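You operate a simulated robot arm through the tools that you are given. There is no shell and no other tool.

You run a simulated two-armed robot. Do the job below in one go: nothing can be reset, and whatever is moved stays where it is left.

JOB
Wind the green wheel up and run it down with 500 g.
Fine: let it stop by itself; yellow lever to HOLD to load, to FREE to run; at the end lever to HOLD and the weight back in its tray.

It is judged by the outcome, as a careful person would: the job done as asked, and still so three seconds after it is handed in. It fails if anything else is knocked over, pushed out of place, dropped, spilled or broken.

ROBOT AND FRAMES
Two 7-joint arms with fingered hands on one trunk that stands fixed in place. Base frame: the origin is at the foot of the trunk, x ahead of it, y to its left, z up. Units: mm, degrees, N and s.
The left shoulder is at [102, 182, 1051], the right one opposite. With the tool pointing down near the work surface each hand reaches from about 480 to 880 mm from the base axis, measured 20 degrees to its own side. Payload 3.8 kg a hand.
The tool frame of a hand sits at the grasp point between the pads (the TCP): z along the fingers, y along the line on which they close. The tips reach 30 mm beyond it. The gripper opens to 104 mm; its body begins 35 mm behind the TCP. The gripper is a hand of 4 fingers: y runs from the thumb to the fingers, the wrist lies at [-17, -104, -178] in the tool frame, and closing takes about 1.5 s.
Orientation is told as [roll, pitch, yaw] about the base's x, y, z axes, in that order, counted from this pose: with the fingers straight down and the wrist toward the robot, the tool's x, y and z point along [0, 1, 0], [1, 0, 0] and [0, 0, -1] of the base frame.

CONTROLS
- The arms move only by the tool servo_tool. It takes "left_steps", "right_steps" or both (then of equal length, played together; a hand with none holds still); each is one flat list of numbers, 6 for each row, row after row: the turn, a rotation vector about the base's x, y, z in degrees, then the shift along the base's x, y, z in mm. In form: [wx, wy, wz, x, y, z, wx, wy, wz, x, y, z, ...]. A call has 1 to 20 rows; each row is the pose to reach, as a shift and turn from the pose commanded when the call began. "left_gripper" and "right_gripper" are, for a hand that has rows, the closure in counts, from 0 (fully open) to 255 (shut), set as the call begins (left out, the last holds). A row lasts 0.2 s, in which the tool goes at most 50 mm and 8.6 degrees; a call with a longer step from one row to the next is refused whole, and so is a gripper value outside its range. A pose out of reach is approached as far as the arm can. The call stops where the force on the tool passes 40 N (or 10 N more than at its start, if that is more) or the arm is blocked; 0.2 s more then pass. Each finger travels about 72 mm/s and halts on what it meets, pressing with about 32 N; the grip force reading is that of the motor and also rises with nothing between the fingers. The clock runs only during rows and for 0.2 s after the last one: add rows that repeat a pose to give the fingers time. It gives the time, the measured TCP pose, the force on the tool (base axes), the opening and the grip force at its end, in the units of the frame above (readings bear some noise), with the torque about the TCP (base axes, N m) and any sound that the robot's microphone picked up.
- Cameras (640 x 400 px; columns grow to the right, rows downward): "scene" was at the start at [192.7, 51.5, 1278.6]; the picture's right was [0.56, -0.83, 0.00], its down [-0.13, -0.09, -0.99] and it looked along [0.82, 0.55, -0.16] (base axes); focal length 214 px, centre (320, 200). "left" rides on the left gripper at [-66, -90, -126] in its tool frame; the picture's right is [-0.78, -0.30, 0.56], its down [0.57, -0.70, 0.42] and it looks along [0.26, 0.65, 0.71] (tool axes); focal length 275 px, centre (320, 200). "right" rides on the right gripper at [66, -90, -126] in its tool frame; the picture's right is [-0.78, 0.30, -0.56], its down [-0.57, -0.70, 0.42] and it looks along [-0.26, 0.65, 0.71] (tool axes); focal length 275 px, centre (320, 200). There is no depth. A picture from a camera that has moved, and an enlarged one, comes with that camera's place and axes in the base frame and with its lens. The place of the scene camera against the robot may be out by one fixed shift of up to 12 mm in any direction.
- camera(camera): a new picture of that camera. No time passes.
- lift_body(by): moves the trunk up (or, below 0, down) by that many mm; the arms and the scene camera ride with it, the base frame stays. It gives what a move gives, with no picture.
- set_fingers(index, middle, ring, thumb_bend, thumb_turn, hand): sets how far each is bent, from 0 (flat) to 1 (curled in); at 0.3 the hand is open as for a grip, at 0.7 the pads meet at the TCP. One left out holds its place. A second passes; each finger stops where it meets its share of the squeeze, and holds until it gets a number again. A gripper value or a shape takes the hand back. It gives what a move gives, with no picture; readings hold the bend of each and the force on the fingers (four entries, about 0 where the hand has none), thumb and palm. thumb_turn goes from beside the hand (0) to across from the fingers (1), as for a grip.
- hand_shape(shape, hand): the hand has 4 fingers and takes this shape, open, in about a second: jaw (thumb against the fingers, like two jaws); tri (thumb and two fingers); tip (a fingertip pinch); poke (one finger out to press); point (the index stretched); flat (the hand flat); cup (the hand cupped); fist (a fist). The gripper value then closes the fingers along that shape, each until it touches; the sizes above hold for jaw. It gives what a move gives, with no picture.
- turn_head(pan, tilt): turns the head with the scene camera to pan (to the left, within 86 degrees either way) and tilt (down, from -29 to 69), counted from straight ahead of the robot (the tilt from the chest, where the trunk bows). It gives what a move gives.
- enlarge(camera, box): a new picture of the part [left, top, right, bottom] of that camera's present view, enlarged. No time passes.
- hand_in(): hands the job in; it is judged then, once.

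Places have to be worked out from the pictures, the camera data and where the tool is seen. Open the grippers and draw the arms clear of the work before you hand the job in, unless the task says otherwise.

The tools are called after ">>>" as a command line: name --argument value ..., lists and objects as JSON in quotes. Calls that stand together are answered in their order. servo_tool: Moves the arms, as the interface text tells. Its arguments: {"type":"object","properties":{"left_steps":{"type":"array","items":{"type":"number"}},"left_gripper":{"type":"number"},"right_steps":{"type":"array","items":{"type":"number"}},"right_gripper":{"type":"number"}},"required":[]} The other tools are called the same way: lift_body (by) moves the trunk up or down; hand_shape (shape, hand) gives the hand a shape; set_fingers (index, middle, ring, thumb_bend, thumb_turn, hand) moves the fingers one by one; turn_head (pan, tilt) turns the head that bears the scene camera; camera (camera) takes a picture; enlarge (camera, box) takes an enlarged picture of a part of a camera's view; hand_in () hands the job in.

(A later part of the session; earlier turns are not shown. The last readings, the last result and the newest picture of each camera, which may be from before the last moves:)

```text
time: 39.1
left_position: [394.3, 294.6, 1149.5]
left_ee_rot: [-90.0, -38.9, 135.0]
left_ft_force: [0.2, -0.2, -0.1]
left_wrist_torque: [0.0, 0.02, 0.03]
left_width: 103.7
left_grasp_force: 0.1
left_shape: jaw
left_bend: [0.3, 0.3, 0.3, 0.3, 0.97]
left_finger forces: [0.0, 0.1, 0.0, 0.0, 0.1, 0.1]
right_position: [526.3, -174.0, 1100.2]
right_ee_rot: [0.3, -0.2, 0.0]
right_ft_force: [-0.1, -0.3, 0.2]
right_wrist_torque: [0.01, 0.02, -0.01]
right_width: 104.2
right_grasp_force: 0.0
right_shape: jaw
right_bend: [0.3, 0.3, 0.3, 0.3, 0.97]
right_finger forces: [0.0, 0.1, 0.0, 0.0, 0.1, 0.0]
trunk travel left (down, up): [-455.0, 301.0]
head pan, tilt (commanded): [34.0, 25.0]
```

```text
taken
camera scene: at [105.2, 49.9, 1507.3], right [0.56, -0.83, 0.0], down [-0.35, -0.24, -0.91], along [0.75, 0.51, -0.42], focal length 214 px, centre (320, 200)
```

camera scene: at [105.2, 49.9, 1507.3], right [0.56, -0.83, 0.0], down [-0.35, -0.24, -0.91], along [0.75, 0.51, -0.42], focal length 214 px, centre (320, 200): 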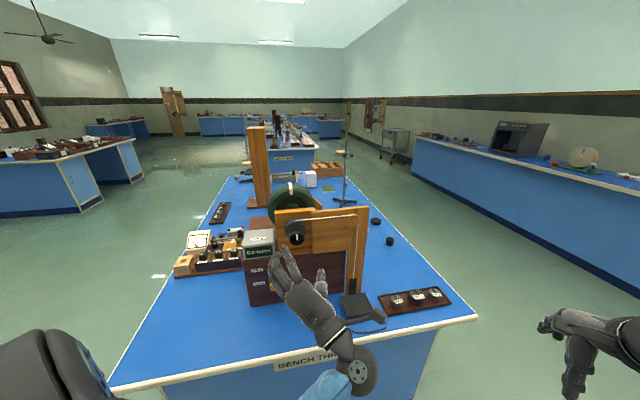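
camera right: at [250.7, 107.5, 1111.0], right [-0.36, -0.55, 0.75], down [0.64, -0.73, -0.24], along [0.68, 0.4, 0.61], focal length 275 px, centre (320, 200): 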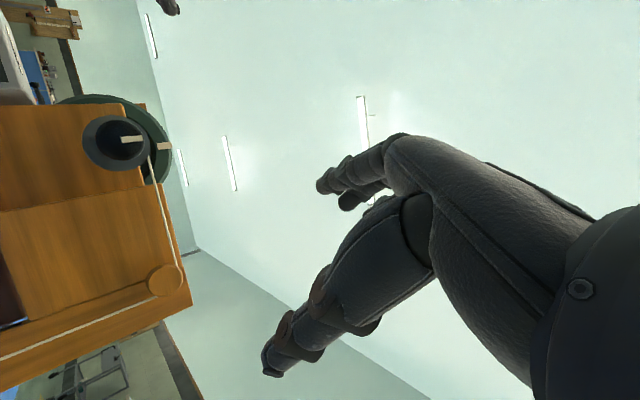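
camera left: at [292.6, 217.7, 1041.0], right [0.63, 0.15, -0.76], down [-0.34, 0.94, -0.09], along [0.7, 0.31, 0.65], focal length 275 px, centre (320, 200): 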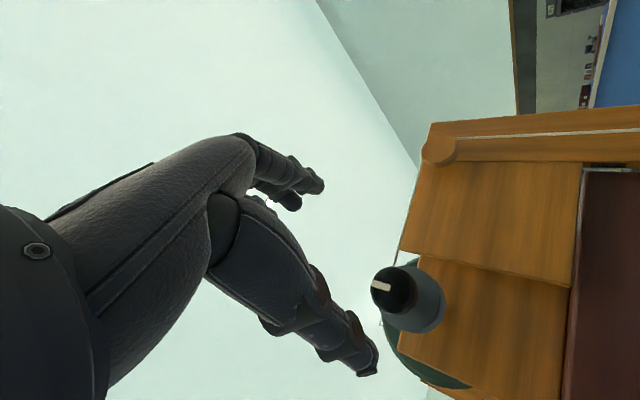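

A 96° roll went with no limit. I continue counter-clockwise to find the end of the range.

>>> servo_tool --left_steps '[-5.66, -5.66, 0, 0, 0, 0, -11.3, -11.3, 0, 0, 0, 0, -17, -17, 0, 0, 0, 0, -22.6, -22.6, 0, 0, 0, 0, -28.3, -28.3, 0, 0, 0, 0, -33.9, -33.9, 0, 0, 0, 0, -39.6, -39.6, 0, 0, 0, 0, -45.3, -45.3, 0, 0, 0, 0, -50.9, -50.9, 0, 0, 0, 0]'

>>> camera --camera "scene"

```text
time: 40.0
left_position: [393.2, 322.0, 1157.1]
left_ee_rot: [-97.8, -22.6, 137.4]
left_ft_force: [-0.7, 0.0, -0.2]
left_wrist_torque: [0.01, -0.01, -0.01]
left_width: 104.0
left_grasp_force: 0.1
left_shape: jaw
left_bend: [0.3, 0.3, 0.3, 0.3, 0.97]
left_finger forces: [0.0, 0.0, 0.0, 0.1, 0.0, 0.1]
right_position: [527.6, -173.6, 1099.0]
right_ee_rot: [0.3, 0.0, 0.1]
right_ft_force: [0.6, -0.3, 0.2]
right_wrist_torque: [0.01, 0.02, -0.03]
right_width: 104.2
right_grasp_force: 0.1
right_shape: jaw
right_bend: [0.3, 0.3, 0.3, 0.3, 0.97]
right_finger forces: [0.0, 0.0, 0.0, 0.1, 0.0, 0.0]
trunk travel left (down, up): [-455.0, 301.0]
head pan, tilt (commanded): [34.0, 25.0]
stopped in row 4 (left hand): the arm was blocked; the commanded pose is now the measured one
```

```text
taken
camera scene: at [105.2, 50.6, 1507.3], right [0.56, -0.83, 0.0], down [-0.35, -0.24, -0.91], along [0.75, 0.51, -0.42], focal length 214 px, centre (320, 200)
```

scene: 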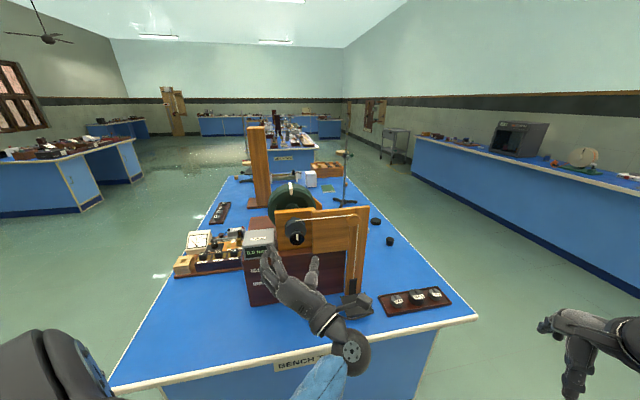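

The arm is blocked near 67° past wrist-down, so I keep to at most about 50° on that side. I go back and then test the clockwise side.

>>> servo_tool --left_steps '[5.45, 5.87, 0.54, 0.5, -8, -2, 10.9, 11.7, 1.1, 1, -16, -4, 16.4, 17.6, 1.6, 2, -24, -6, 21.8, 23.5, 2.1, 2, -28, -7, 27.3, 29.4, 2.7, 2, -28, -7, 32.7, 35.2, 3.2, 2, -28, -7, 38.2, 41.1, 3.8, 2, -28, -7, 43.6, 47, 4.3, 2, -28, -7, 49.1, 52.8, 4.8, 2, -28, -7, 54.5, 58.7, 5.4, 2, -28, -7, 60, 64.6, 5.9, 2, -28, -7, 65.4, 70.5, 6.4, 2, -28, -7, 70.9, 76.3, 7, 2, -28, -7, 76.3, 82.2, 7.5, 2, -28, -7, 76.3, 82.2, 7.5, 2, -28, -7]'

>>> servo_tool --left_steps '[5.66, 5.66, 0, 0, 0, 0, 11.3, 11.3, 0, 0, 0, 0, 17, 17, 0, 0, 0, 0, 22.6, 22.6, 0, 0, 0, 0, 28.3, 28.3, 0, 0, 0, 0, 33.9, 33.9, 0, 0, 0, 0, 39.6, 39.6, 0, 0, 0, 0, 45.3, 45.3, 0, 0, 0, 0, 50.9, 50.9, 0, 0, 0, 0]'

>>> camera --camera "scene"

```text
time: 41.6
left_position: [398.8, 302.6, 1164.0]
left_ee_rot: [-143.9, -77.9, -176.3]
left_ft_force: [0.7, -0.4, -0.2]
left_wrist_torque: [0.03, 0.07, 0.02]
left_width: 103.5
left_grasp_force: 0.1
left_shape: jaw
left_bend: [0.3, 0.3, 0.3, 0.3, 0.97]
left_finger forces: [0.0, 0.0, 0.0, 0.0, 0.0, 0.0]
right_position: [526.6, -173.8, 1099.9]
right_ee_rot: [0.3, 0.0, 0.1]
right_ft_force: [-0.6, -0.4, -0.3]
right_wrist_torque: [-0.03, 0.0, 0.01]
right_width: 104.0
right_grasp_force: 0.0
right_shape: jaw
right_bend: [0.3, 0.3, 0.3, 0.3, 0.97]
right_finger forces: [0.1, 0.1, 0.0, 0.0, 0.0, 0.1]
trunk travel left (down, up): [-455.0, 301.0]
head pan, tilt (commanded): [34.0, 25.0]
stopped in row 8 (left hand): the arm was blocked; the commanded pose is now the measured one
```

```text
time: 43.6
left_position: [410.8, 306.6, 1151.1]
left_ee_rot: [88.7, -25.7, -54.9]
left_ft_force: [-0.3, -0.3, 0.1]
left_wrist_torque: [0.01, -0.04, 0.0]
left_width: 103.8
left_grasp_force: 0.0
left_shape: jaw
left_bend: [0.3, 0.3, 0.3, 0.3, 0.97]
left_finger forces: [0.1, 0.0, 0.1, 0.1, 0.0, 0.0]
left hand out of reach, approached as far as the arm can: row 9
right_position: [528.1, -172.9, 1100.3]
right_ee_rot: [0.3, 0.0, 0.2]
right_ft_force: [-0.1, 0.0, 0.1]
right_wrist_torque: [0.01, -0.02, -0.03]
right_width: 104.0
right_grasp_force: 0.1
right_shape: jaw
right_bend: [0.3, 0.3, 0.3, 0.3, 0.97]
right_finger forces: [0.1, 0.0, 0.0, 0.0, 0.0, 0.0]
trunk travel left (down, up): [-455.0, 301.0]
head pan, tilt (commanded): [34.0, 25.0]
```

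```text
taken
camera scene: at [105.7, 51.1, 1507.2], right [0.56, -0.83, 0.0], down [-0.35, -0.24, -0.91], along [0.75, 0.51, -0.42], focal length 214 px, centre (320, 200)
```

scene: 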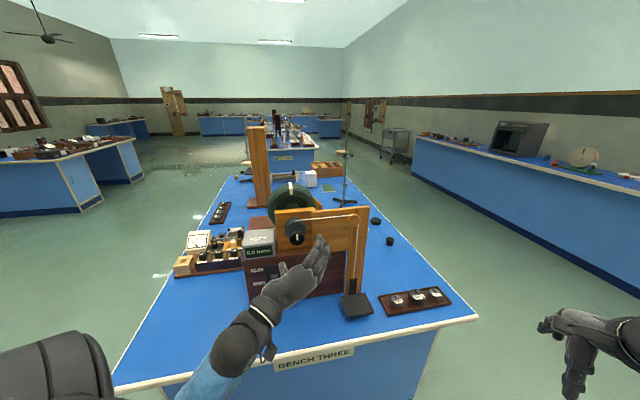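

The usable roll range is roughly -64° to +50°, about 110° per stroke. I set a clean -60° roll pose in front of the knob and check the alignment in the left hand's camera.

>>> servo_tool --left_steps '[-1.3, -1.8, 5.2, -8, -6, 0, -2.6, -3.6, 10.5, -16, -13, -1, -2.6, -3.6, 10.5, -16, -13, -1]'

>>> camera --camera "left"

>>> enlarge --camera "scene" --box '[220, 170, 400, 330]'

```text
time: 44.4
left_position: [396.7, 292.2, 1154.6]
left_ee_rot: [92.9, -27.9, -47.8]
left_ft_force: [0.2, 1.3, 0.1]
left_wrist_torque: [0.02, 0.0, -0.02]
left_width: 103.7
left_grasp_force: 0.0
left_shape: jaw
left_bend: [0.3, 0.3, 0.3, 0.3, 0.97]
left_finger forces: [0.0, 0.0, 0.0, 0.1, 0.0, 0.0]
right_position: [526.8, -172.7, 1099.7]
right_ee_rot: [0.3, 0.0, 0.1]
right_ft_force: [0.5, 0.2, 0.7]
right_wrist_torque: [-0.01, -0.01, 0.0]
right_width: 104.1
right_grasp_force: 0.1
right_shape: jaw
right_bend: [0.3, 0.3, 0.3, 0.3, 0.97]
right_finger forces: [0.0, 0.1, 0.1, 0.1, 0.1, 0.0]
trunk travel left (down, up): [-455.0, 301.0]
head pan, tilt (commanded): [34.0, 25.0]
```

```text
taken
camera left: at [274.7, 244.5, 1050.1], right [0.5, 0.34, -0.8], down [-0.31, 0.93, 0.2], along [0.81, 0.15, 0.57], focal length 275 px, centre (320, 200)
```

left: 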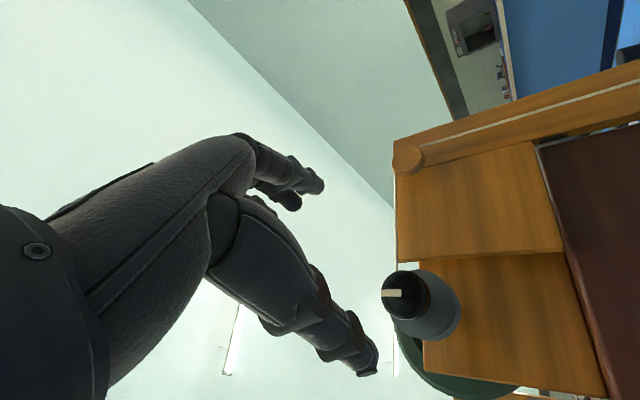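

```text
2.50 times, centred on (310, 250) of scene
camera zoom: at [105.2, 51.1, 1507.2], right [0.56, -0.83, 0.0], down [-0.35, -0.24, -0.91], along [0.75, 0.51, -0.42], focal length 536 px, centre (345, 75)
```

zoom: 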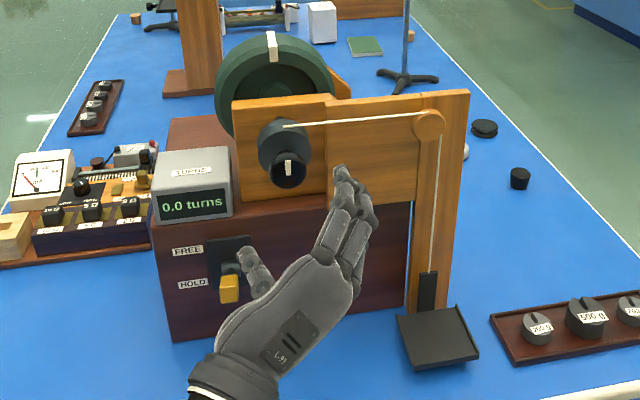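

The knob front works out at about [477,380,1146]. I roll to -50° and close in to 50 mm before the knob for a last alignment check.

>>> servo_tool --left_steps '[-3.5, -3.5, 0, 12, 13, -1, -7.07, -7.07, 0, 24, 26, -2, -7.07, -7.07, 0, 36, 39, -3, -7.07, -7.07, 0, 47, 51.5, -4, -7.07, -7.07, 0, 47, 51.5, -4]'

>>> camera --camera "left"

>>> enlarge --camera "scene" --box '[230, 190, 370, 310]'

```text
time: 45.6
left_position: [439.8, 344.0, 1146.6]
left_ee_rot: [90.4, -39.0, -45.7]
left_ft_force: [-0.3, 0.4, -0.6]
left_wrist_torque: [0.0, -0.01, -0.03]
left_width: 103.5
left_grasp_force: 0.0
left_shape: jaw
left_bend: [0.3, 0.3, 0.3, 0.3, 0.97]
left_finger forces: [0.0, 0.1, 0.0, 0.0, 0.0, 0.0]
right_position: [527.0, -174.0, 1099.1]
right_ee_rot: [0.3, -0.1, 0.1]
right_ft_force: [0.1, -0.9, -0.1]
right_wrist_torque: [0.01, 0.03, 0.0]
right_width: 103.9
right_grasp_force: 0.0
right_shape: jaw
right_bend: [0.3, 0.3, 0.3, 0.3, 0.97]
right_finger forces: [0.0, 0.0, 0.0, 0.0, 0.0, 0.0]
trunk travel left (down, up): [-455.0, 301.0]
head pan, tilt (commanded): [34.0, 25.0]
```

```text
taken
camera left: at [331.4, 276.7, 1037.9], right [0.58, 0.21, -0.79], down [-0.33, 0.94, 0.01], along [0.74, 0.26, 0.62], focal length 275 px, centre (320, 200)
```

left: 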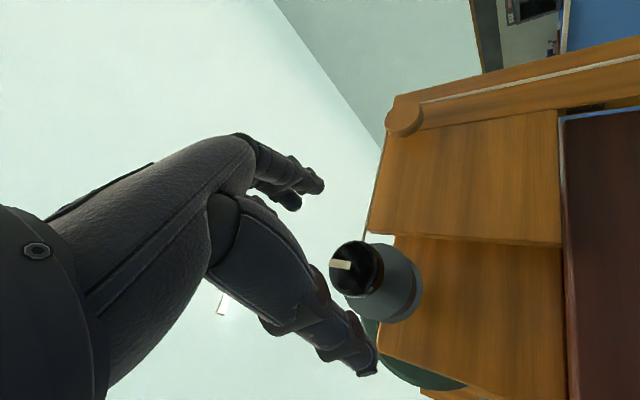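

```text
3.33 times, centred on (300, 250) of scene
camera zoom: at [104.7, 50.6, 1507.3], right [0.56, -0.83, 0.0], down [-0.35, -0.24, -0.91], along [0.75, 0.51, -0.42], focal length 715 px, centre (387, 33)
```

zoom: 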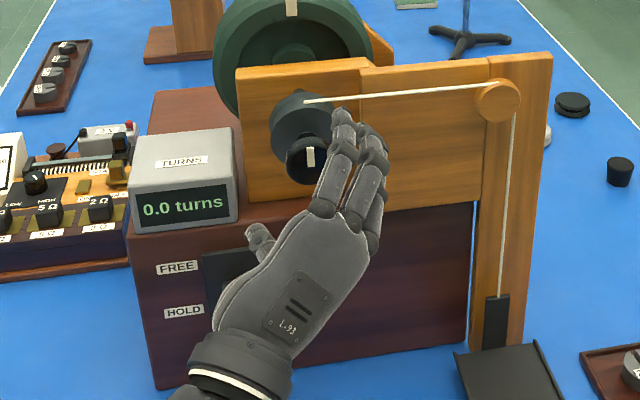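

The knob sits within 2 mm of the tool axis, about 56 mm ahead. I advance 52 mm so the fingers surround the knob rim without reaching the drum flange.

>>> servo_tool --left_steps '[0, 0, 0, 9, 9, 0, 0, 0, 0, 18, 18, 0, 0, 0, 0, 28, 28, 0, 0, 0, 0, 37, 37, 0, 0, 0, 0, 37, 37, 0]'

>>> camera --camera "left"

>>> enlarge --camera "scene" --box '[230, 190, 370, 310]'

```text
time: 46.8
left_position: [480.2, 382.3, 1147.6]
left_ee_rot: [89.9, -40.1, -45.0]
left_ft_force: [-0.6, 0.5, -0.3]
left_wrist_torque: [0.0, -0.01, -0.01]
left_width: 103.7
left_grasp_force: 0.0
left_shape: jaw
left_bend: [0.3, 0.3, 0.3, 0.3, 0.97]
left_finger forces: [0.0, 0.0, 0.0, 0.1, 0.0, 0.1]
right_position: [527.0, -174.5, 1099.7]
right_ee_rot: [0.3, -0.1, 0.2]
right_ft_force: [0.3, -0.5, 0.6]
right_wrist_torque: [-0.02, -0.01, -0.03]
right_width: 104.1
right_grasp_force: 0.0
right_shape: jaw
right_bend: [0.3, 0.3, 0.3, 0.3, 0.97]
right_finger forces: [0.1, 0.1, 0.0, 0.1, 0.0, 0.0]
trunk travel left (down, up): [-455.0, 301.0]
head pan, tilt (commanded): [34.0, 25.0]
```

```text
taken
camera left: at [371.3, 311.4, 1039.6], right [0.59, 0.2, -0.78], down [-0.34, 0.94, -0.01], along [0.74, 0.27, 0.62], focal length 275 px, centre (320, 200)
```

left: 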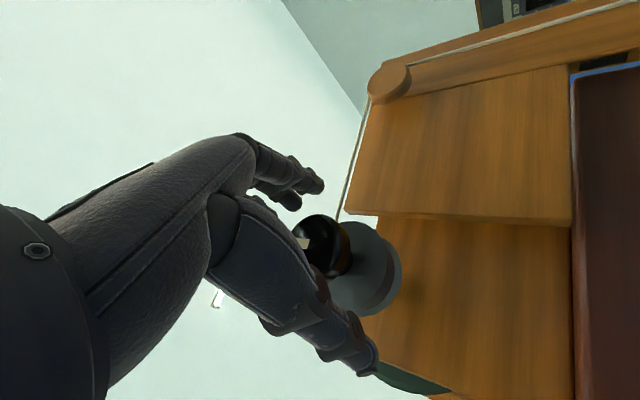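

```text
3.33 times, centred on (300, 250) of scene
camera zoom: at [105.1, 50.5, 1507.3], right [0.56, -0.83, 0.0], down [-0.35, -0.24, -0.91], along [0.75, 0.51, -0.42], focal length 715 px, centre (387, 33)
```

zoom: 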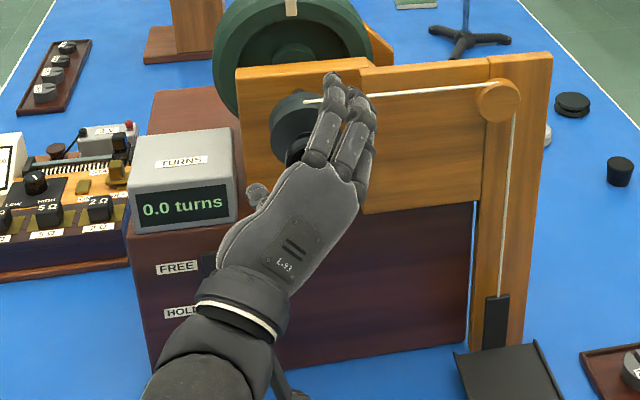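

The knob front now lies at the grasp point, centred between thumb and fingers. I close the grip on the knob.

>>> servo_tool --left_steps '[0, 0, 0, 0, 0, 0, 0, 0, 0, 0, 0, 0, 0, 0, 0, 0, 0, 0, 0, 0, 0, 0, 0, 0, 0, 0, 0, 0, 0, 0, 0, 0, 0, 0, 0, 0, 0, 0, 0, 0, 0, 0, 0, 0, 0, 0, 0, 0]' --left_gripper 255

>>> camera --camera "left"

>>> enlarge --camera "scene" --box '[230, 190, 370, 310]'

```text
time: 48.6
left_position: [480.7, 383.1, 1145.2]
left_ee_rot: [89.8, -40.1, -44.9]
left_ft_force: [4.0, 10.6, -0.2]
left_wrist_torque: [0.13, -0.13, -0.06]
left_width: 25.1
left_grasp_force: 32.4
left_shape: jaw
left_bend: [0.74, 0.71, 0.68, 0.75, 1.0]
left_finger forces: [16.9, 8.7, 0.1, 0.0, 29.5, 0.0]
right_position: [527.7, -172.7, 1100.1]
right_ee_rot: [0.2, -0.1, 0.1]
right_ft_force: [-0.2, -0.5, 0.0]
right_wrist_torque: [-0.01, -0.01, 0.01]
right_width: 104.3
right_grasp_force: 0.0
right_shape: jaw
right_bend: [0.3, 0.3, 0.3, 0.3, 0.97]
right_finger forces: [0.0, 0.1, 0.0, 0.0, 0.1, 0.0]
trunk travel left (down, up): [-455.0, 301.0]
head pan, tilt (commanded): [34.0, 25.0]
```

```text
taken
camera left: at [371.6, 313.2, 1038.8], right [0.59, 0.2, -0.79], down [-0.34, 0.94, -0.01], along [0.74, 0.28, 0.62], focal length 275 px, centre (320, 200)
```

left: 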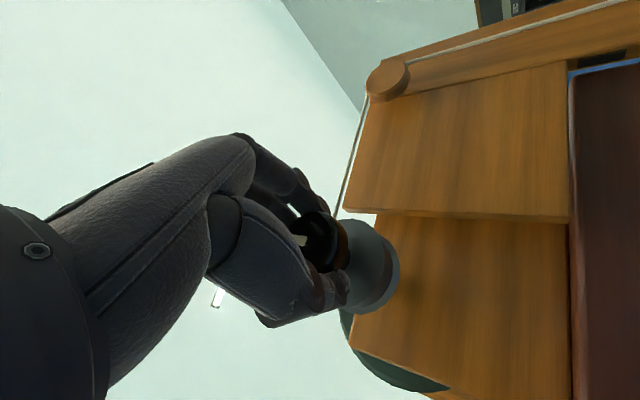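

```text
3.33 times, centred on (300, 250) of scene
camera zoom: at [105.9, 52.9, 1507.1], right [0.56, -0.83, 0.0], down [-0.35, -0.24, -0.91], along [0.75, 0.51, -0.42], focal length 715 px, centre (387, 33)
```

zoom: 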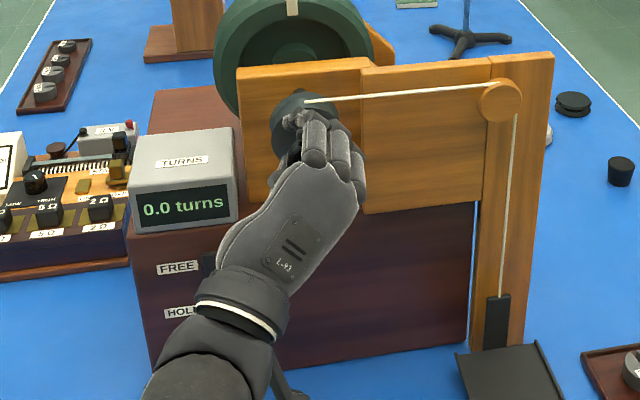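

The grip is firm (thumb 29 N). I turn counter-clockwise by 24° as a first try and check that the counter follows.

>>> servo_tool --left_steps '[-2.83, -2.83, 0, 0, 0, 0, -5.66, -5.66, 0, 0, 0, 0, -8.5, -8.5, 0, 0, 0, 0, -11.3, -11.3, 0, 0, 0, 0, -14.1, -14.1, 0, 0, 0, 0, -17, -17, 0, 0, 0, 0, -17, -17, 0, 0, 0, 0]'

>>> enlarge --camera "scene" --box '[230, 190, 390, 320]'

>>> camera --camera "left"

```text
time: 50.0
left_position: [476.4, 403.5, 1161.2]
left_ee_rot: [100.0, -55.2, -53.8]
left_ft_force: [-2.0, 5.9, 2.7]
left_wrist_torque: [0.09, 0.06, 0.01]
left_width: 17.7
left_grasp_force: 31.9
left_shape: jaw
left_bend: [0.75, 0.72, 0.68, 0.83, 1.0]
left_finger forces: [0.0, 0.0, 0.1, 0.0, 5.7, 0.1]
right_position: [526.1, -172.0, 1102.0]
right_ee_rot: [0.2, -0.1, 0.1]
right_ft_force: [-0.9, -0.1, -0.2]
right_wrist_torque: [0.0, 0.01, -0.03]
right_width: 103.9
right_grasp_force: 0.0
right_shape: jaw
right_bend: [0.3, 0.3, 0.3, 0.3, 0.97]
right_finger forces: [0.0, 0.0, 0.0, 0.0, 0.1, 0.0]
trunk travel left (down, up): [-455.0, 301.0]
head pan, tilt (commanded): [34.0, 25.0]
stopped in row 6 (left hand): the arm was blocked; the commanded pose is now the measured one
```

```text
3.08 times, centred on (310, 255) of scene
camera zoom: at [104.2, 52.5, 1507.6], right [0.56, -0.83, 0.0], down [-0.35, -0.24, -0.91], along [0.75, 0.51, -0.42], focal length 660 px, centre (351, 31)
```

zoom: 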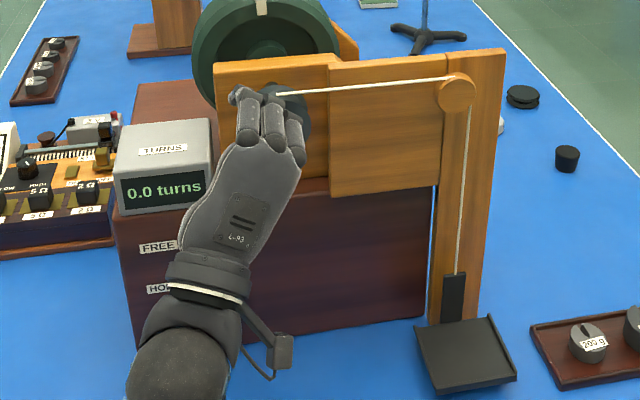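

```text
taken
camera left: at [396.8, 320.9, 1039.1], right [0.77, 0.1, -0.62], down [-0.29, 0.93, -0.21], along [0.56, 0.34, 0.75], focal length 275 px, centre (320, 200)
```

left: 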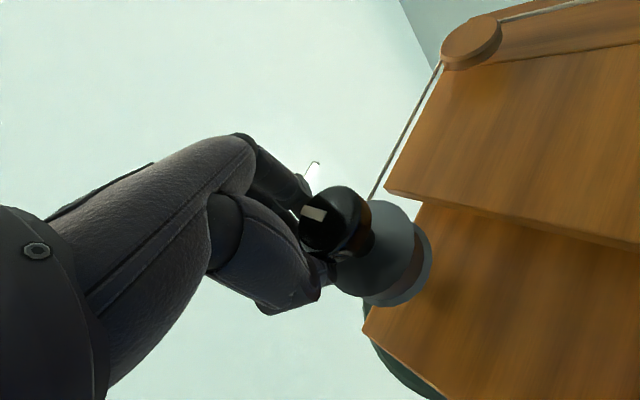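

The arm was blocked partway and slid off. The counter still reads 0.0, so the knob has not turned. I open the hand and look down at my own left arm to see what obstructs it.

>>> servo_tool --left_steps '[0, 0, 0, 0, 0, 0, 0, 0, 0, 0, 0, 0, 0, 0, 0, 0, 0, 0, 0, 0, 0, 0, 0, 0]' --left_gripper 0

>>> turn_head --pan 50 --tilt 60

>>> camera --camera "scene"

>>> camera --camera "left"

```text
time: 51.0
left_position: [477.2, 400.9, 1161.2]
left_ee_rot: [99.8, -55.1, -53.8]
left_ft_force: [-0.3, -0.1, -1.2]
left_wrist_torque: [0.01, 0.01, 0.01]
left_width: 103.8
left_grasp_force: 0.0
left_shape: jaw
left_bend: [0.3, 0.3, 0.3, 0.3, 0.97]
left_finger forces: [0.0, 0.0, 0.0, 0.0, 0.1, 0.1]
right_position: [527.3, -174.7, 1100.0]
right_ee_rot: [0.2, -0.1, 0.0]
right_ft_force: [-0.4, 0.7, 0.2]
right_wrist_torque: [-0.02, 0.02, 0.01]
right_width: 103.9
right_grasp_force: 0.1
right_shape: jaw
right_bend: [0.3, 0.3, 0.3, 0.3, 0.97]
right_finger forces: [0.1, 0.0, 0.0, 0.0, 0.0, 0.1]
trunk travel left (down, up): [-455.0, 301.0]
head pan, tilt (commanded): [34.0, 25.0]
```

```text
time: 52.0
left_position: [477.2, 400.3, 1160.5]
left_ee_rot: [99.8, -55.2, -53.8]
left_ft_force: [-1.0, 0.5, -0.4]
left_wrist_torque: [0.01, -0.04, 0.03]
left_width: 103.7
left_grasp_force: 0.0
left_shape: jaw
left_bend: [0.3, 0.3, 0.3, 0.3, 0.97]
left_finger forces: [0.0, 0.0, 0.1, 0.0, 0.1, 0.1]
right_position: [527.3, -174.2, 1101.2]
right_ee_rot: [0.3, -0.1, -0.1]
right_ft_force: [0.2, -0.9, -0.6]
right_wrist_torque: [0.04, -0.03, -0.01]
right_width: 104.0
right_grasp_force: 0.0
right_shape: jaw
right_bend: [0.3, 0.3, 0.3, 0.3, 0.97]
right_finger forces: [0.0, 0.0, 0.1, 0.0, 0.0, 0.1]
trunk travel left (down, up): [-455.0, 301.0]
head pan, tilt (commanded): [50.0, 60.0]
```

```text
taken
camera scene: at [71.7, 50.3, 1457.2], right [0.77, -0.64, 0.0], down [-0.56, -0.66, -0.5], along [0.32, 0.38, -0.87], focal length 214 px, centre (320, 200)
```

scene: 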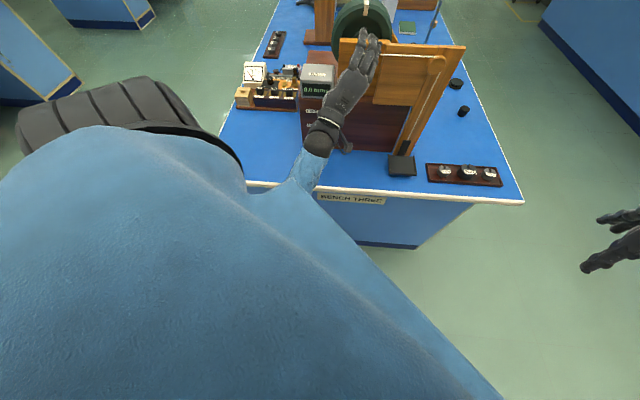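

```text
taken
camera left: at [397.3, 318.6, 1038.0], right [0.77, 0.1, -0.63], down [-0.29, 0.94, -0.21], along [0.57, 0.34, 0.75], focal length 275 px, centre (320, 200)
```

left: 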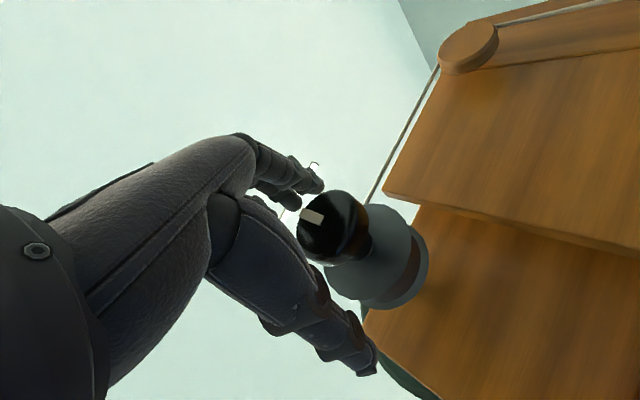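

The left elbow is tucked against my own chest. I back the hand off the knob and raise the trunk another 150 mm so the arm is straighter and clear of the torso, then look again.

>>> servo_tool --left_steps '[0, 0, 0, -16, -16, -2, 0, 0, 0, -32, -31, -4, 0, 0, 0, -48, -47, -6, 0, 0, 0, -64, -62, -9, 0, 0, 0, -64, -62, -9]'

>>> lift_body --by 150

>>> turn_head --pan 40 --tilt 45

>>> camera --camera "scene"

```text
time: 52.9
left_position: [429.1, 359.1, 1178.7]
left_ee_rot: [109.2, -47.9, -63.1]
left_ft_force: [0.3, -0.1, -0.5]
left_wrist_torque: [-0.02, -0.01, 0.02]
left_width: 103.7
left_grasp_force: 0.0
left_shape: jaw
left_bend: [0.3, 0.3, 0.3, 0.3, 0.97]
left_finger forces: [0.0, 0.0, 0.0, 0.0, 0.0, 0.0]
right_position: [526.7, -174.2, 1100.1]
right_ee_rot: [0.3, -0.1, 0.1]
right_ft_force: [-0.4, 0.3, 0.2]
right_wrist_torque: [0.02, 0.02, -0.02]
right_width: 104.1
right_grasp_force: 0.0
right_shape: jaw
right_bend: [0.3, 0.3, 0.3, 0.3, 0.97]
right_finger forces: [0.0, 0.0, 0.0, 0.1, 0.0, 0.1]
trunk travel left (down, up): [-455.0, 301.0]
head pan, tilt (commanded): [50.0, 60.0]
stopped in row 4 (left hand): the arm was blocked; the commanded pose is now the measured one
```

```text
time: 54.6
left_position: [430.3, 362.0, 1329.0]
left_ee_rot: [109.2, -47.9, -63.1]
left_ft_force: [-0.9, -0.4, 0.8]
left_wrist_torque: [0.03, 0.01, -0.03]
left_width: 103.6
left_grasp_force: 0.0
left_shape: jaw
left_bend: [0.3, 0.3, 0.3, 0.3, 0.97]
left_finger forces: [0.0, 0.0, 0.0, 0.0, 0.0, 0.1]
right_position: [528.7, -173.9, 1249.4]
right_ee_rot: [0.2, 0.0, 0.0]
right_ft_force: [-0.4, -0.1, 0.3]
right_wrist_torque: [-0.02, 0.01, -0.03]
right_width: 103.8
right_grasp_force: 0.0
right_shape: jaw
right_bend: [0.3, 0.3, 0.3, 0.3, 0.97]
right_finger forces: [0.0, 0.1, 0.0, 0.0, 0.0, 0.0]
trunk travel left (down, up): [-605.0, 151.0]
head pan, tilt (commanded): [50.0, 60.0]
```

```text
time: 55.4
left_position: [430.3, 361.1, 1330.1]
left_ee_rot: [109.3, -47.9, -63.1]
left_ft_force: [-0.4, 0.4, 0.7]
left_wrist_torque: [0.01, 0.01, 0.01]
left_width: 103.5
left_grasp_force: 0.1
left_shape: jaw
left_bend: [0.3, 0.3, 0.3, 0.3, 0.97]
left_finger forces: [0.0, 0.1, 0.0, 0.0, 0.0, 0.0]
right_position: [527.4, -173.3, 1250.0]
right_ee_rot: [0.3, 0.0, 0.0]
right_ft_force: [-0.5, 0.9, 0.3]
right_wrist_torque: [-0.01, -0.01, 0.0]
right_width: 104.0
right_grasp_force: 0.1
right_shape: jaw
right_bend: [0.3, 0.3, 0.3, 0.3, 0.97]
right_finger forces: [0.0, 0.0, 0.0, 0.0, 0.0, 0.0]
trunk travel left (down, up): [-605.0, 151.0]
head pan, tilt (commanded): [40.0, 45.0]
```

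```text
taken
camera scene: at [75.1, 51.5, 1627.2], right [0.64, -0.77, 0.0], down [-0.54, -0.46, -0.71], along [0.54, 0.45, -0.71], focal length 214 px, centre (320, 200)
```

scene: 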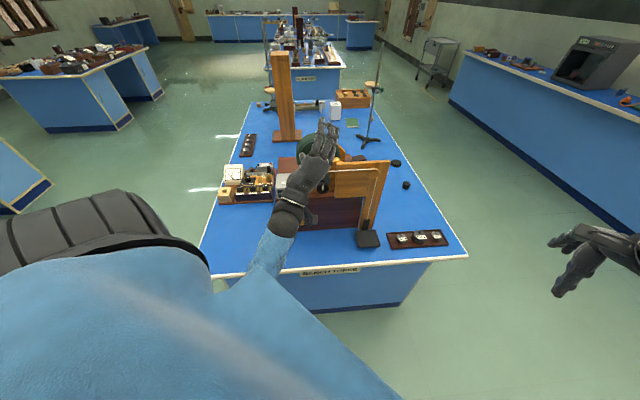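

The trunk is 400 mm above its start height now. I realign the left hand in front of the knob, 120 mm out, with the wrist at lower left.

>>> servo_tool --left_steps '[-2.7, 6.1, 2, -18, -33, 0, -5.4, 12.3, 4.1, -35, -66, 0, -5.4, 12.3, 4.1, -35, -66, -40, -5.4, 12.3, 4.1, -35, -66, -80, -5.4, 12.3, 4.1, -35, -66, -120, -5.4, 12.3, 4.1, -35, -66, -160, -5.4, 12.3, 4.1, -35, -66, -182, -5.4, 12.3, 4.1, -35, -66, -182]'

>>> camera --camera "scene"

```text
time: 56.0
left_position: [400.6, 296.5, 1339.5]
left_ee_rot: [100.8, -37.5, -55.6]
left_ft_force: [0.2, -0.7, 0.2]
left_wrist_torque: [0.0, -0.03, 0.0]
left_width: 103.6
left_grasp_force: 0.0
left_shape: jaw
left_bend: [0.3, 0.3, 0.3, 0.3, 0.97]
left_finger forces: [0.1, 0.1, 0.1, 0.0, 0.0, 0.1]
right_position: [527.3, -173.3, 1250.0]
right_ee_rot: [0.2, -0.1, 0.0]
right_ft_force: [-0.4, 1.3, -0.9]
right_wrist_torque: [0.0, -0.01, -0.01]
right_width: 104.0
right_grasp_force: 0.2
right_shape: jaw
right_bend: [0.3, 0.3, 0.3, 0.3, 0.97]
right_finger forces: [0.1, 0.0, 0.1, 0.1, 0.0, 0.0]
trunk travel left (down, up): [-605.0, 151.0]
head pan, tilt (commanded): [40.0, 45.0]
stopped in row 3 (left hand): the arm was blocked; the commanded pose is now the measured one
```

```text
taken
camera scene: at [75.2, 51.4, 1627.2], right [0.64, -0.77, 0.0], down [-0.54, -0.45, -0.71], along [0.54, 0.45, -0.71], focal length 214 px, centre (320, 200)
```

scene: 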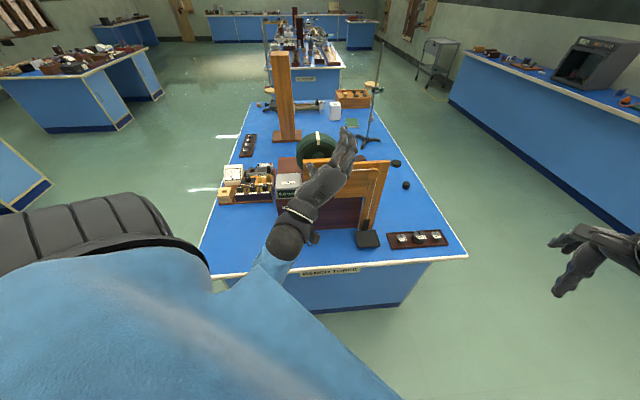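

The elbow is tucked in under the chest, a leftover from my earlier sweep. I reset it by raising the left hand and moving it out to its own side, pointing forward, before approaching again.

>>> servo_tool --left_steps '[-5.9, -1.2, -4.7, -4, 12, 20, -11.7, -2.4, -9.3, -10, 30, 40, -17.6, -3.7, -14, -16, 48, 60, -23.4, -4.9, -18.6, -22, 66, 75, -29.3, -6.1, -23.3, -28, 84, 85, -35.1, -7.3, -27.9, -34, 102, 95, -41, -8.6, -32.6, -40, 120, 102, -46.8, -9.8, -37.2, -46, 138, 108, -52.7, -11, -41.9, -51, 155, 110, -52.7, -11, -41.9, -51, 155, 110]'

>>> camera --camera "scene"

```text
time: 58.2
left_position: [349.7, 450.0, 1449.4]
left_ee_rot: [-137.7, -89.9, 137.5]
left_ft_force: [-1.0, 0.5, -0.2]
left_wrist_torque: [0.01, 0.01, -0.01]
left_width: 103.7
left_grasp_force: 0.1
left_shape: jaw
left_bend: [0.3, 0.3, 0.3, 0.3, 0.97]
left_finger forces: [0.1, 0.0, 0.0, 0.1, 0.1, 0.0]
left hand out of reach, approached as far as the arm can: row 2, 3, 4, 5, 6
right_position: [527.1, -173.6, 1249.2]
right_ee_rot: [0.3, 0.0, 0.1]
right_ft_force: [0.4, -0.4, -0.3]
right_wrist_torque: [0.01, 0.0, -0.02]
right_width: 104.2
right_grasp_force: 0.0
right_shape: jaw
right_bend: [0.3, 0.3, 0.3, 0.3, 0.97]
right_finger forces: [0.1, 0.1, 0.0, 0.0, 0.0, 0.1]
trunk travel left (down, up): [-605.0, 151.0]
head pan, tilt (commanded): [40.0, 45.0]
```

```text
taken
camera scene: at [75.5, 51.0, 1627.2], right [0.64, -0.77, 0.0], down [-0.54, -0.45, -0.71], along [0.54, 0.45, -0.71], focal length 214 px, centre (320, 200)
```

scene: 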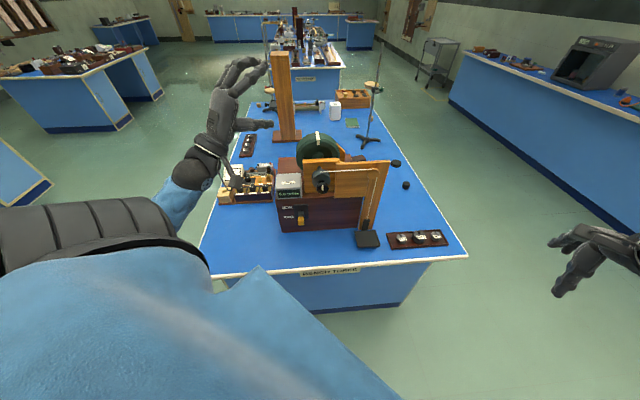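

The left arm is reset. I return to the trunk height that worked, 150 mm down, and repeat the approach that reached the pre-grasp pose, this time ending at a -60° roll.

>>> lift_body --by -150

>>> servo_tool --left_steps '[5.3, 2.2, 5.3, 6, -20, -19, 10.7, 4.4, 10.7, 12, -39, -38, 16, 6.6, 16, 18, -59, -57, 21.3, 8.9, 21.3, 24, -78, -76, 26.6, 11.1, 26.6, 30, -98, -95, 32, 13.3, 32, 36, -118, -114, 37.3, 15.5, 37.3, 42, -138, -133, 42.6, 17.7, 42.6, 47, -157, -152, 42.6, 17.7, 42.6, 47, -157, -152]'

>>> camera --camera "scene"

```text
time: 60.0
left_position: [350.1, 451.2, 1300.4]
left_ee_rot: [152.3, -89.8, -152.3]
left_ft_force: [-0.3, 0.5, 0.8]
left_wrist_torque: [0.02, -0.01, 0.0]
left_width: 103.9
left_grasp_force: 0.1
left_shape: jaw
left_bend: [0.3, 0.3, 0.3, 0.3, 0.97]
left_finger forces: [0.0, 0.1, 0.1, 0.0, 0.0, 0.0]
right_position: [527.1, -173.4, 1101.0]
right_ee_rot: [0.3, -0.2, 0.0]
right_ft_force: [0.4, 0.4, -0.3]
right_wrist_torque: [-0.01, -0.01, 0.01]
right_width: 103.9
right_grasp_force: 0.0
right_shape: jaw
right_bend: [0.3, 0.3, 0.3, 0.3, 0.97]
right_finger forces: [0.0, 0.1, 0.1, 0.0, 0.0, 0.0]
trunk travel left (down, up): [-455.0, 301.0]
head pan, tilt (commanded): [40.0, 45.0]
```

```text
time: 61.8
left_position: [403.2, 294.7, 1161.5]
left_ee_rot: [100.4, -35.9, -57.3]
left_ft_force: [-0.3, 0.0, 0.0]
left_wrist_torque: [-0.03, -0.03, 0.0]
left_width: 103.9
left_grasp_force: 0.0
left_shape: jaw
left_bend: [0.3, 0.3, 0.3, 0.3, 0.97]
left_finger forces: [0.1, 0.0, 0.1, 0.0, 0.1, 0.1]
left hand out of reach, approached as far as the arm can: row 3, 4, 5
right_position: [527.9, -174.4, 1099.3]
right_ee_rot: [0.2, -0.1, 0.1]
right_ft_force: [0.2, -0.4, -0.3]
right_wrist_torque: [0.01, 0.02, -0.03]
right_width: 104.1
right_grasp_force: 0.0
right_shape: jaw
right_bend: [0.3, 0.3, 0.3, 0.3, 0.97]
right_finger forces: [0.0, 0.0, 0.1, 0.1, 0.0, 0.0]
trunk travel left (down, up): [-455.0, 301.0]
head pan, tilt (commanded): [40.0, 45.0]
stopped in row 9 (left hand): the arm was blocked; the commanded pose is now the measured one
```

```text
taken
camera scene: at [90.8, 51.1, 1476.7], right [0.64, -0.77, 0.0], down [-0.54, -0.45, -0.71], along [0.54, 0.45, -0.71], focal length 214 px, centre (320, 200)
```

scene: 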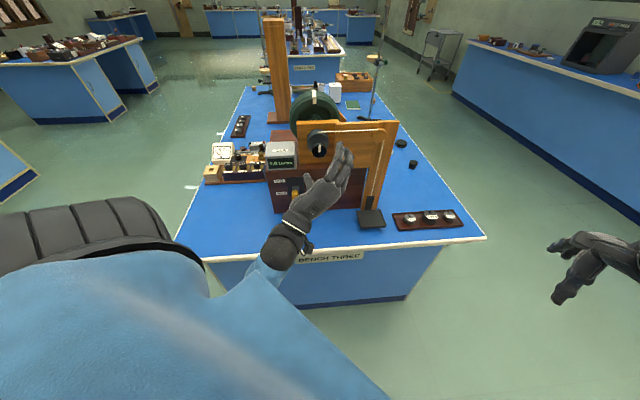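

The elbow tucks in again with that approach. I try a top-down grip on the knob instead, fingers pointing down and closing along the face, since that keeps the elbow out and away from the chest. I raise the hand and turn it fingers-down first.

>>> servo_tool --left_steps '[-3.1, 7, -1.7, 0, 4, 25, -6.2, 14, -3.4, 0, 12, 50, -9.2, 21, -5.1, 0, 20, 75, -12.3, 28, -6.9, 0, 28, 100, -15.4, 35, -8.6, 0, 36, 125, -18.5, 42, -10.3, 0, 46, 150, -21.5, 48.9, -12, 0, 56, 170, -24.6, 55.9, -13.7, 0, 66, 190, -27.7, 62.9, -15.4, 0, 76, 205, -30.8, 69.9, -17.2, 0, 86, 220, -33.8, 76.9, -18.9, 0, 95, 230, -36.9, 83.9, -20.6, 0, 100, 235, -40, 90.9, -22.3, -3, 105, 239, -40, 90.9, -22.3, -3, 105, 239]'

>>> camera --camera "scene"

```text
time: 64.8
left_position: [399.9, 400.0, 1399.5]
left_ee_rot: [-0.3, 0.2, -44.8]
left_ft_force: [0.1, -0.1, -0.1]
left_wrist_torque: [-0.02, 0.0, 0.01]
left_width: 103.8
left_grasp_force: 0.0
left_shape: jaw
left_bend: [0.3, 0.3, 0.3, 0.3, 0.97]
left_finger forces: [0.1, 0.0, 0.0, 0.0, 0.0, 0.0]
left hand out of reach, approached as far as the arm can: row 1, 2, 3, 4, 5, 6
right_position: [526.2, -173.2, 1100.3]
right_ee_rot: [0.3, -0.1, 0.0]
right_ft_force: [0.4, -0.3, 0.1]
right_wrist_torque: [0.01, 0.02, 0.0]
right_width: 104.1
right_grasp_force: 0.0
right_shape: jaw
right_bend: [0.3, 0.3, 0.3, 0.3, 0.97]
right_finger forces: [0.1, 0.0, 0.1, 0.0, 0.0, 0.0]
trunk travel left (down, up): [-455.0, 301.0]
head pan, tilt (commanded): [40.0, 45.0]
```

```text
taken
camera scene: at [91.2, 51.4, 1476.7], right [0.64, -0.77, 0.0], down [-0.54, -0.45, -0.71], along [0.54, 0.45, -0.71], focal length 214 px, centre (320, 200)
```

scene: 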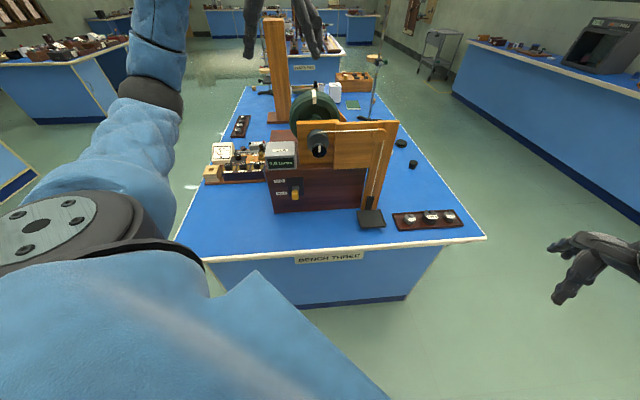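

The top-down pose came out exactly and the elbow is well clear. I lower the hand in front of the knob and test the roll range about the knob axis in free air, starting with 40° clockwise.

>>> servo_tool --left_steps '[0, 0, 0, 6, -14, -40, 0, 0, 0, 12, -28, -80, 0, 0, 0, 18, -42, -120, 0, 0, 0, 24, -56, -160, 0, 0, 0, 30, -70, -200, 5.66, 5.66, 0, 30, -70, -200, 11.3, 11.3, 0, 30, -70, -200, 17, 17, 0, 30, -70, -200, 22.6, 22.6, 0, 30, -70, -200, 28.3, 28.3, 0, 30, -70, -200, 33.9, 33.9, 0, 30, -70, -200, 33.9, 33.9, 0, 30, -70, -200]'

>>> servo_tool --left_steps '[-5.66, -5.66, 0, 0, 0, 0, -11.3, -11.3, 0, 0, 0, 0, -17, -17, 0, 0, 0, 0, -22.6, -22.6, 0, 0, 0, 0, -28.3, -28.3, 0, 0, 0, 0, -33.9, -33.9, 0, 0, 0, 0, -39.6, -39.6, 0, 0, 0, 0, -45.3, -45.3, 0, 0, 0, 0, -50.9, -50.9, 0, 0, 0, 0, -56.6, -56.6, 0, 0, 0, 0, -62.2, -62.2, 0, 0, 0, 0, -67.9, -67.9, 0, 0, 0, 0, -73.5, -73.5, 0, 0, 0, 0, -79.2, -79.2, 0, 0, 0, 0]'

>>> camera --camera "scene"

```text
time: 67.4
left_position: [430.4, 330.9, 1201.0]
left_ee_rot: [0.2, 48.1, -44.5]
left_ft_force: [0.4, 0.2, 0.5]
left_wrist_torque: [-0.04, -0.01, 0.0]
left_width: 103.8
left_grasp_force: 0.0
left_shape: jaw
left_bend: [0.3, 0.3, 0.3, 0.3, 0.97]
left_finger forces: [0.0, 0.1, 0.0, 0.0, 0.1, 0.1]
right_position: [527.7, -174.1, 1100.9]
right_ee_rot: [0.3, -0.1, 0.0]
right_ft_force: [-0.9, 0.0, 0.2]
right_wrist_torque: [-0.03, 0.02, 0.01]
right_width: 104.1
right_grasp_force: 0.1
right_shape: jaw
right_bend: [0.3, 0.3, 0.3, 0.3, 0.97]
right_finger forces: [0.0, 0.0, 0.1, 0.0, 0.0, 0.1]
trunk travel left (down, up): [-455.0, 301.0]
head pan, tilt (commanded): [40.0, 45.0]
```

```text
time: 70.6
left_position: [383.1, 341.5, 1152.2]
left_ee_rot: [-13.8, -55.5, -32.7]
left_ft_force: [-0.2, 0.6, 1.0]
left_wrist_torque: [-0.01, 0.02, -0.01]
left_width: 104.0
left_grasp_force: 0.0
left_shape: jaw
left_bend: [0.3, 0.3, 0.3, 0.3, 0.97]
left_finger forces: [0.0, 0.1, 0.0, 0.1, 0.1, 0.1]
left hand out of reach, approached as far as the arm can: row 12, 13, 14
right_position: [527.2, -173.1, 1100.1]
right_ee_rot: [0.3, 0.0, 0.0]
right_ft_force: [0.1, 0.5, 0.4]
right_wrist_torque: [-0.02, 0.01, 0.0]
right_width: 103.9
right_grasp_force: 0.1
right_shape: jaw
right_bend: [0.3, 0.3, 0.3, 0.3, 0.97]
right_finger forces: [0.1, 0.0, 0.0, 0.0, 0.0, 0.1]
trunk travel left (down, up): [-455.0, 301.0]
head pan, tilt (commanded): [40.0, 45.0]
stopped in row 14 (left hand): the arm was blocked; the commanded pose is now the measured one
```

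```text
taken
camera scene: at [92.6, 51.3, 1476.6], right [0.64, -0.77, 0.0], down [-0.54, -0.45, -0.71], along [0.54, 0.45, -0.71], focal length 214 px, centre (320, 200)
```

scene: 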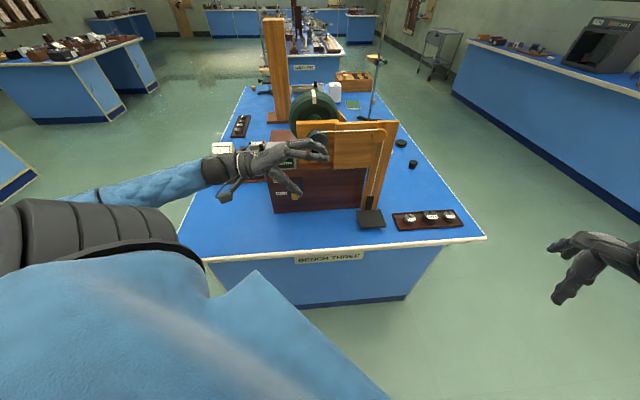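

The top-down sweep works from about -48° to +40°, nearly 90° per stroke, with the arm clear of the body. I set the hand at -45° in front of the knob, 80 mm out, and check with the cameras.

>>> servo_tool --left_steps '[5.8, 5.2, -0.6, 5, -2, 10, 11.5, 10.5, -1.2, 10, -4, 20, 17.3, 15.7, -1.7, 15, -6, 30, 23, 21, -2.3, 20, -8, 35, 28.8, 26.2, -2.9, 25, -10, 35, 34.6, 31.4, -3.5, 30, -12, 30, 40.3, 36.7, -4, 33, -14, 25, 46.1, 41.9, -4.6, 36, -16, 20, 51.9, 47.1, -5.2, 38, -17, 15, 57.6, 52.4, -5.8, 40, -18, 10, 63.4, 57.6, -6.3, 41, -18, 5, 69.1, 62.9, -6.9, 41, -18, 0, 74.9, 68.1, -7.5, 41, -18, -5, 74.9, 68.1, -7.5, 41, -18, -5]'

>>> camera --camera "scene"

>>> camera --camera "left"

```text
time: 73.6
left_position: [420.7, 324.2, 1148.2]
left_ee_rot: [-0.3, 44.9, -45.2]
left_ft_force: [-0.2, 0.6, -0.3]
left_wrist_torque: [-0.01, 0.01, -0.01]
left_width: 104.0
left_grasp_force: 0.1
left_shape: jaw
left_bend: [0.3, 0.3, 0.3, 0.3, 0.97]
left_finger forces: [0.0, 0.0, 0.0, 0.0, 0.1, 0.0]
right_position: [527.0, -173.9, 1100.3]
right_ee_rot: [0.2, -0.2, 0.0]
right_ft_force: [0.0, 0.8, 1.9]
right_wrist_torque: [0.0, 0.03, -0.03]
right_width: 104.0
right_grasp_force: 0.0
right_shape: jaw
right_bend: [0.3, 0.3, 0.3, 0.3, 0.97]
right_finger forces: [0.0, 0.0, 0.0, 0.0, 0.1, 0.0]
trunk travel left (down, up): [-455.0, 301.0]
head pan, tilt (commanded): [40.0, 45.0]
```

```text
taken
camera scene: at [90.6, 51.9, 1476.7], right [0.64, -0.77, 0.0], down [-0.54, -0.45, -0.71], along [0.54, 0.45, -0.71], focal length 214 px, centre (320, 200)
```

scene: 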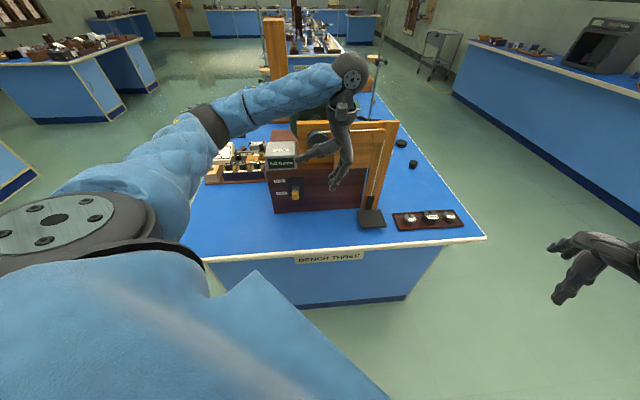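

```text
taken
camera left: at [391.5, 259.8, 1302.6], right [-0.98, -0.12, -0.18], down [-0.16, 0.97, 0.19], along [0.15, 0.22, -0.96], focal length 275 px, centre (320, 200)
```

left: 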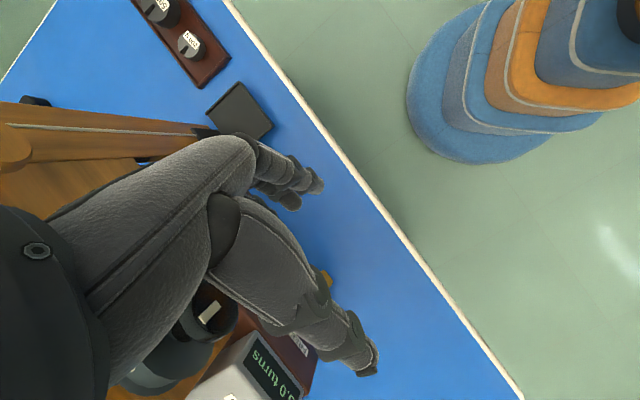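

The arm posture is good and the knob appears where expected. I enlarge the hand camera's view to refine the knob centre before sliding in.

>>> enlarge --camera "left" --box '[120, 230, 300, 400]'

>>> enlarge --camera "scene" --box '[240, 40, 420, 230]'

```text
2.35 times, centred on (210, 315) of left
camera zoom: at [391.5, 259.8, 1302.6], right [-0.98, -0.12, -0.18], down [-0.16, 0.97, 0.19], along [0.15, 0.22, -0.96], focal length 648 px, centre (579, -71)
```

zoom: 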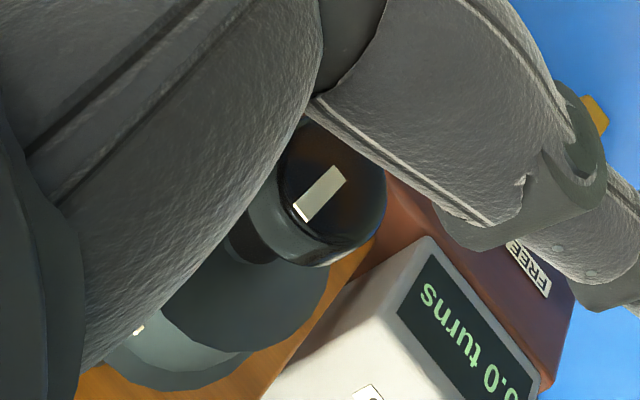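

```text
2.11 times, centred on (330, 135) of scene
camera zoom: at [90.6, 51.9, 1476.7], right [0.64, -0.77, 0.0], down [-0.54, -0.45, -0.71], along [0.54, 0.45, -0.71], focal length 452 px, centre (299, 337)
```

zoom: 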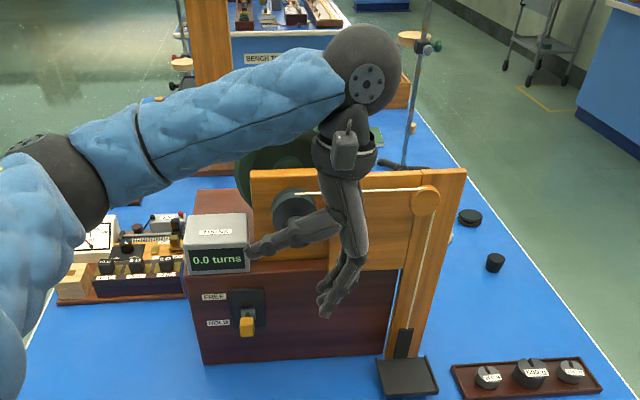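

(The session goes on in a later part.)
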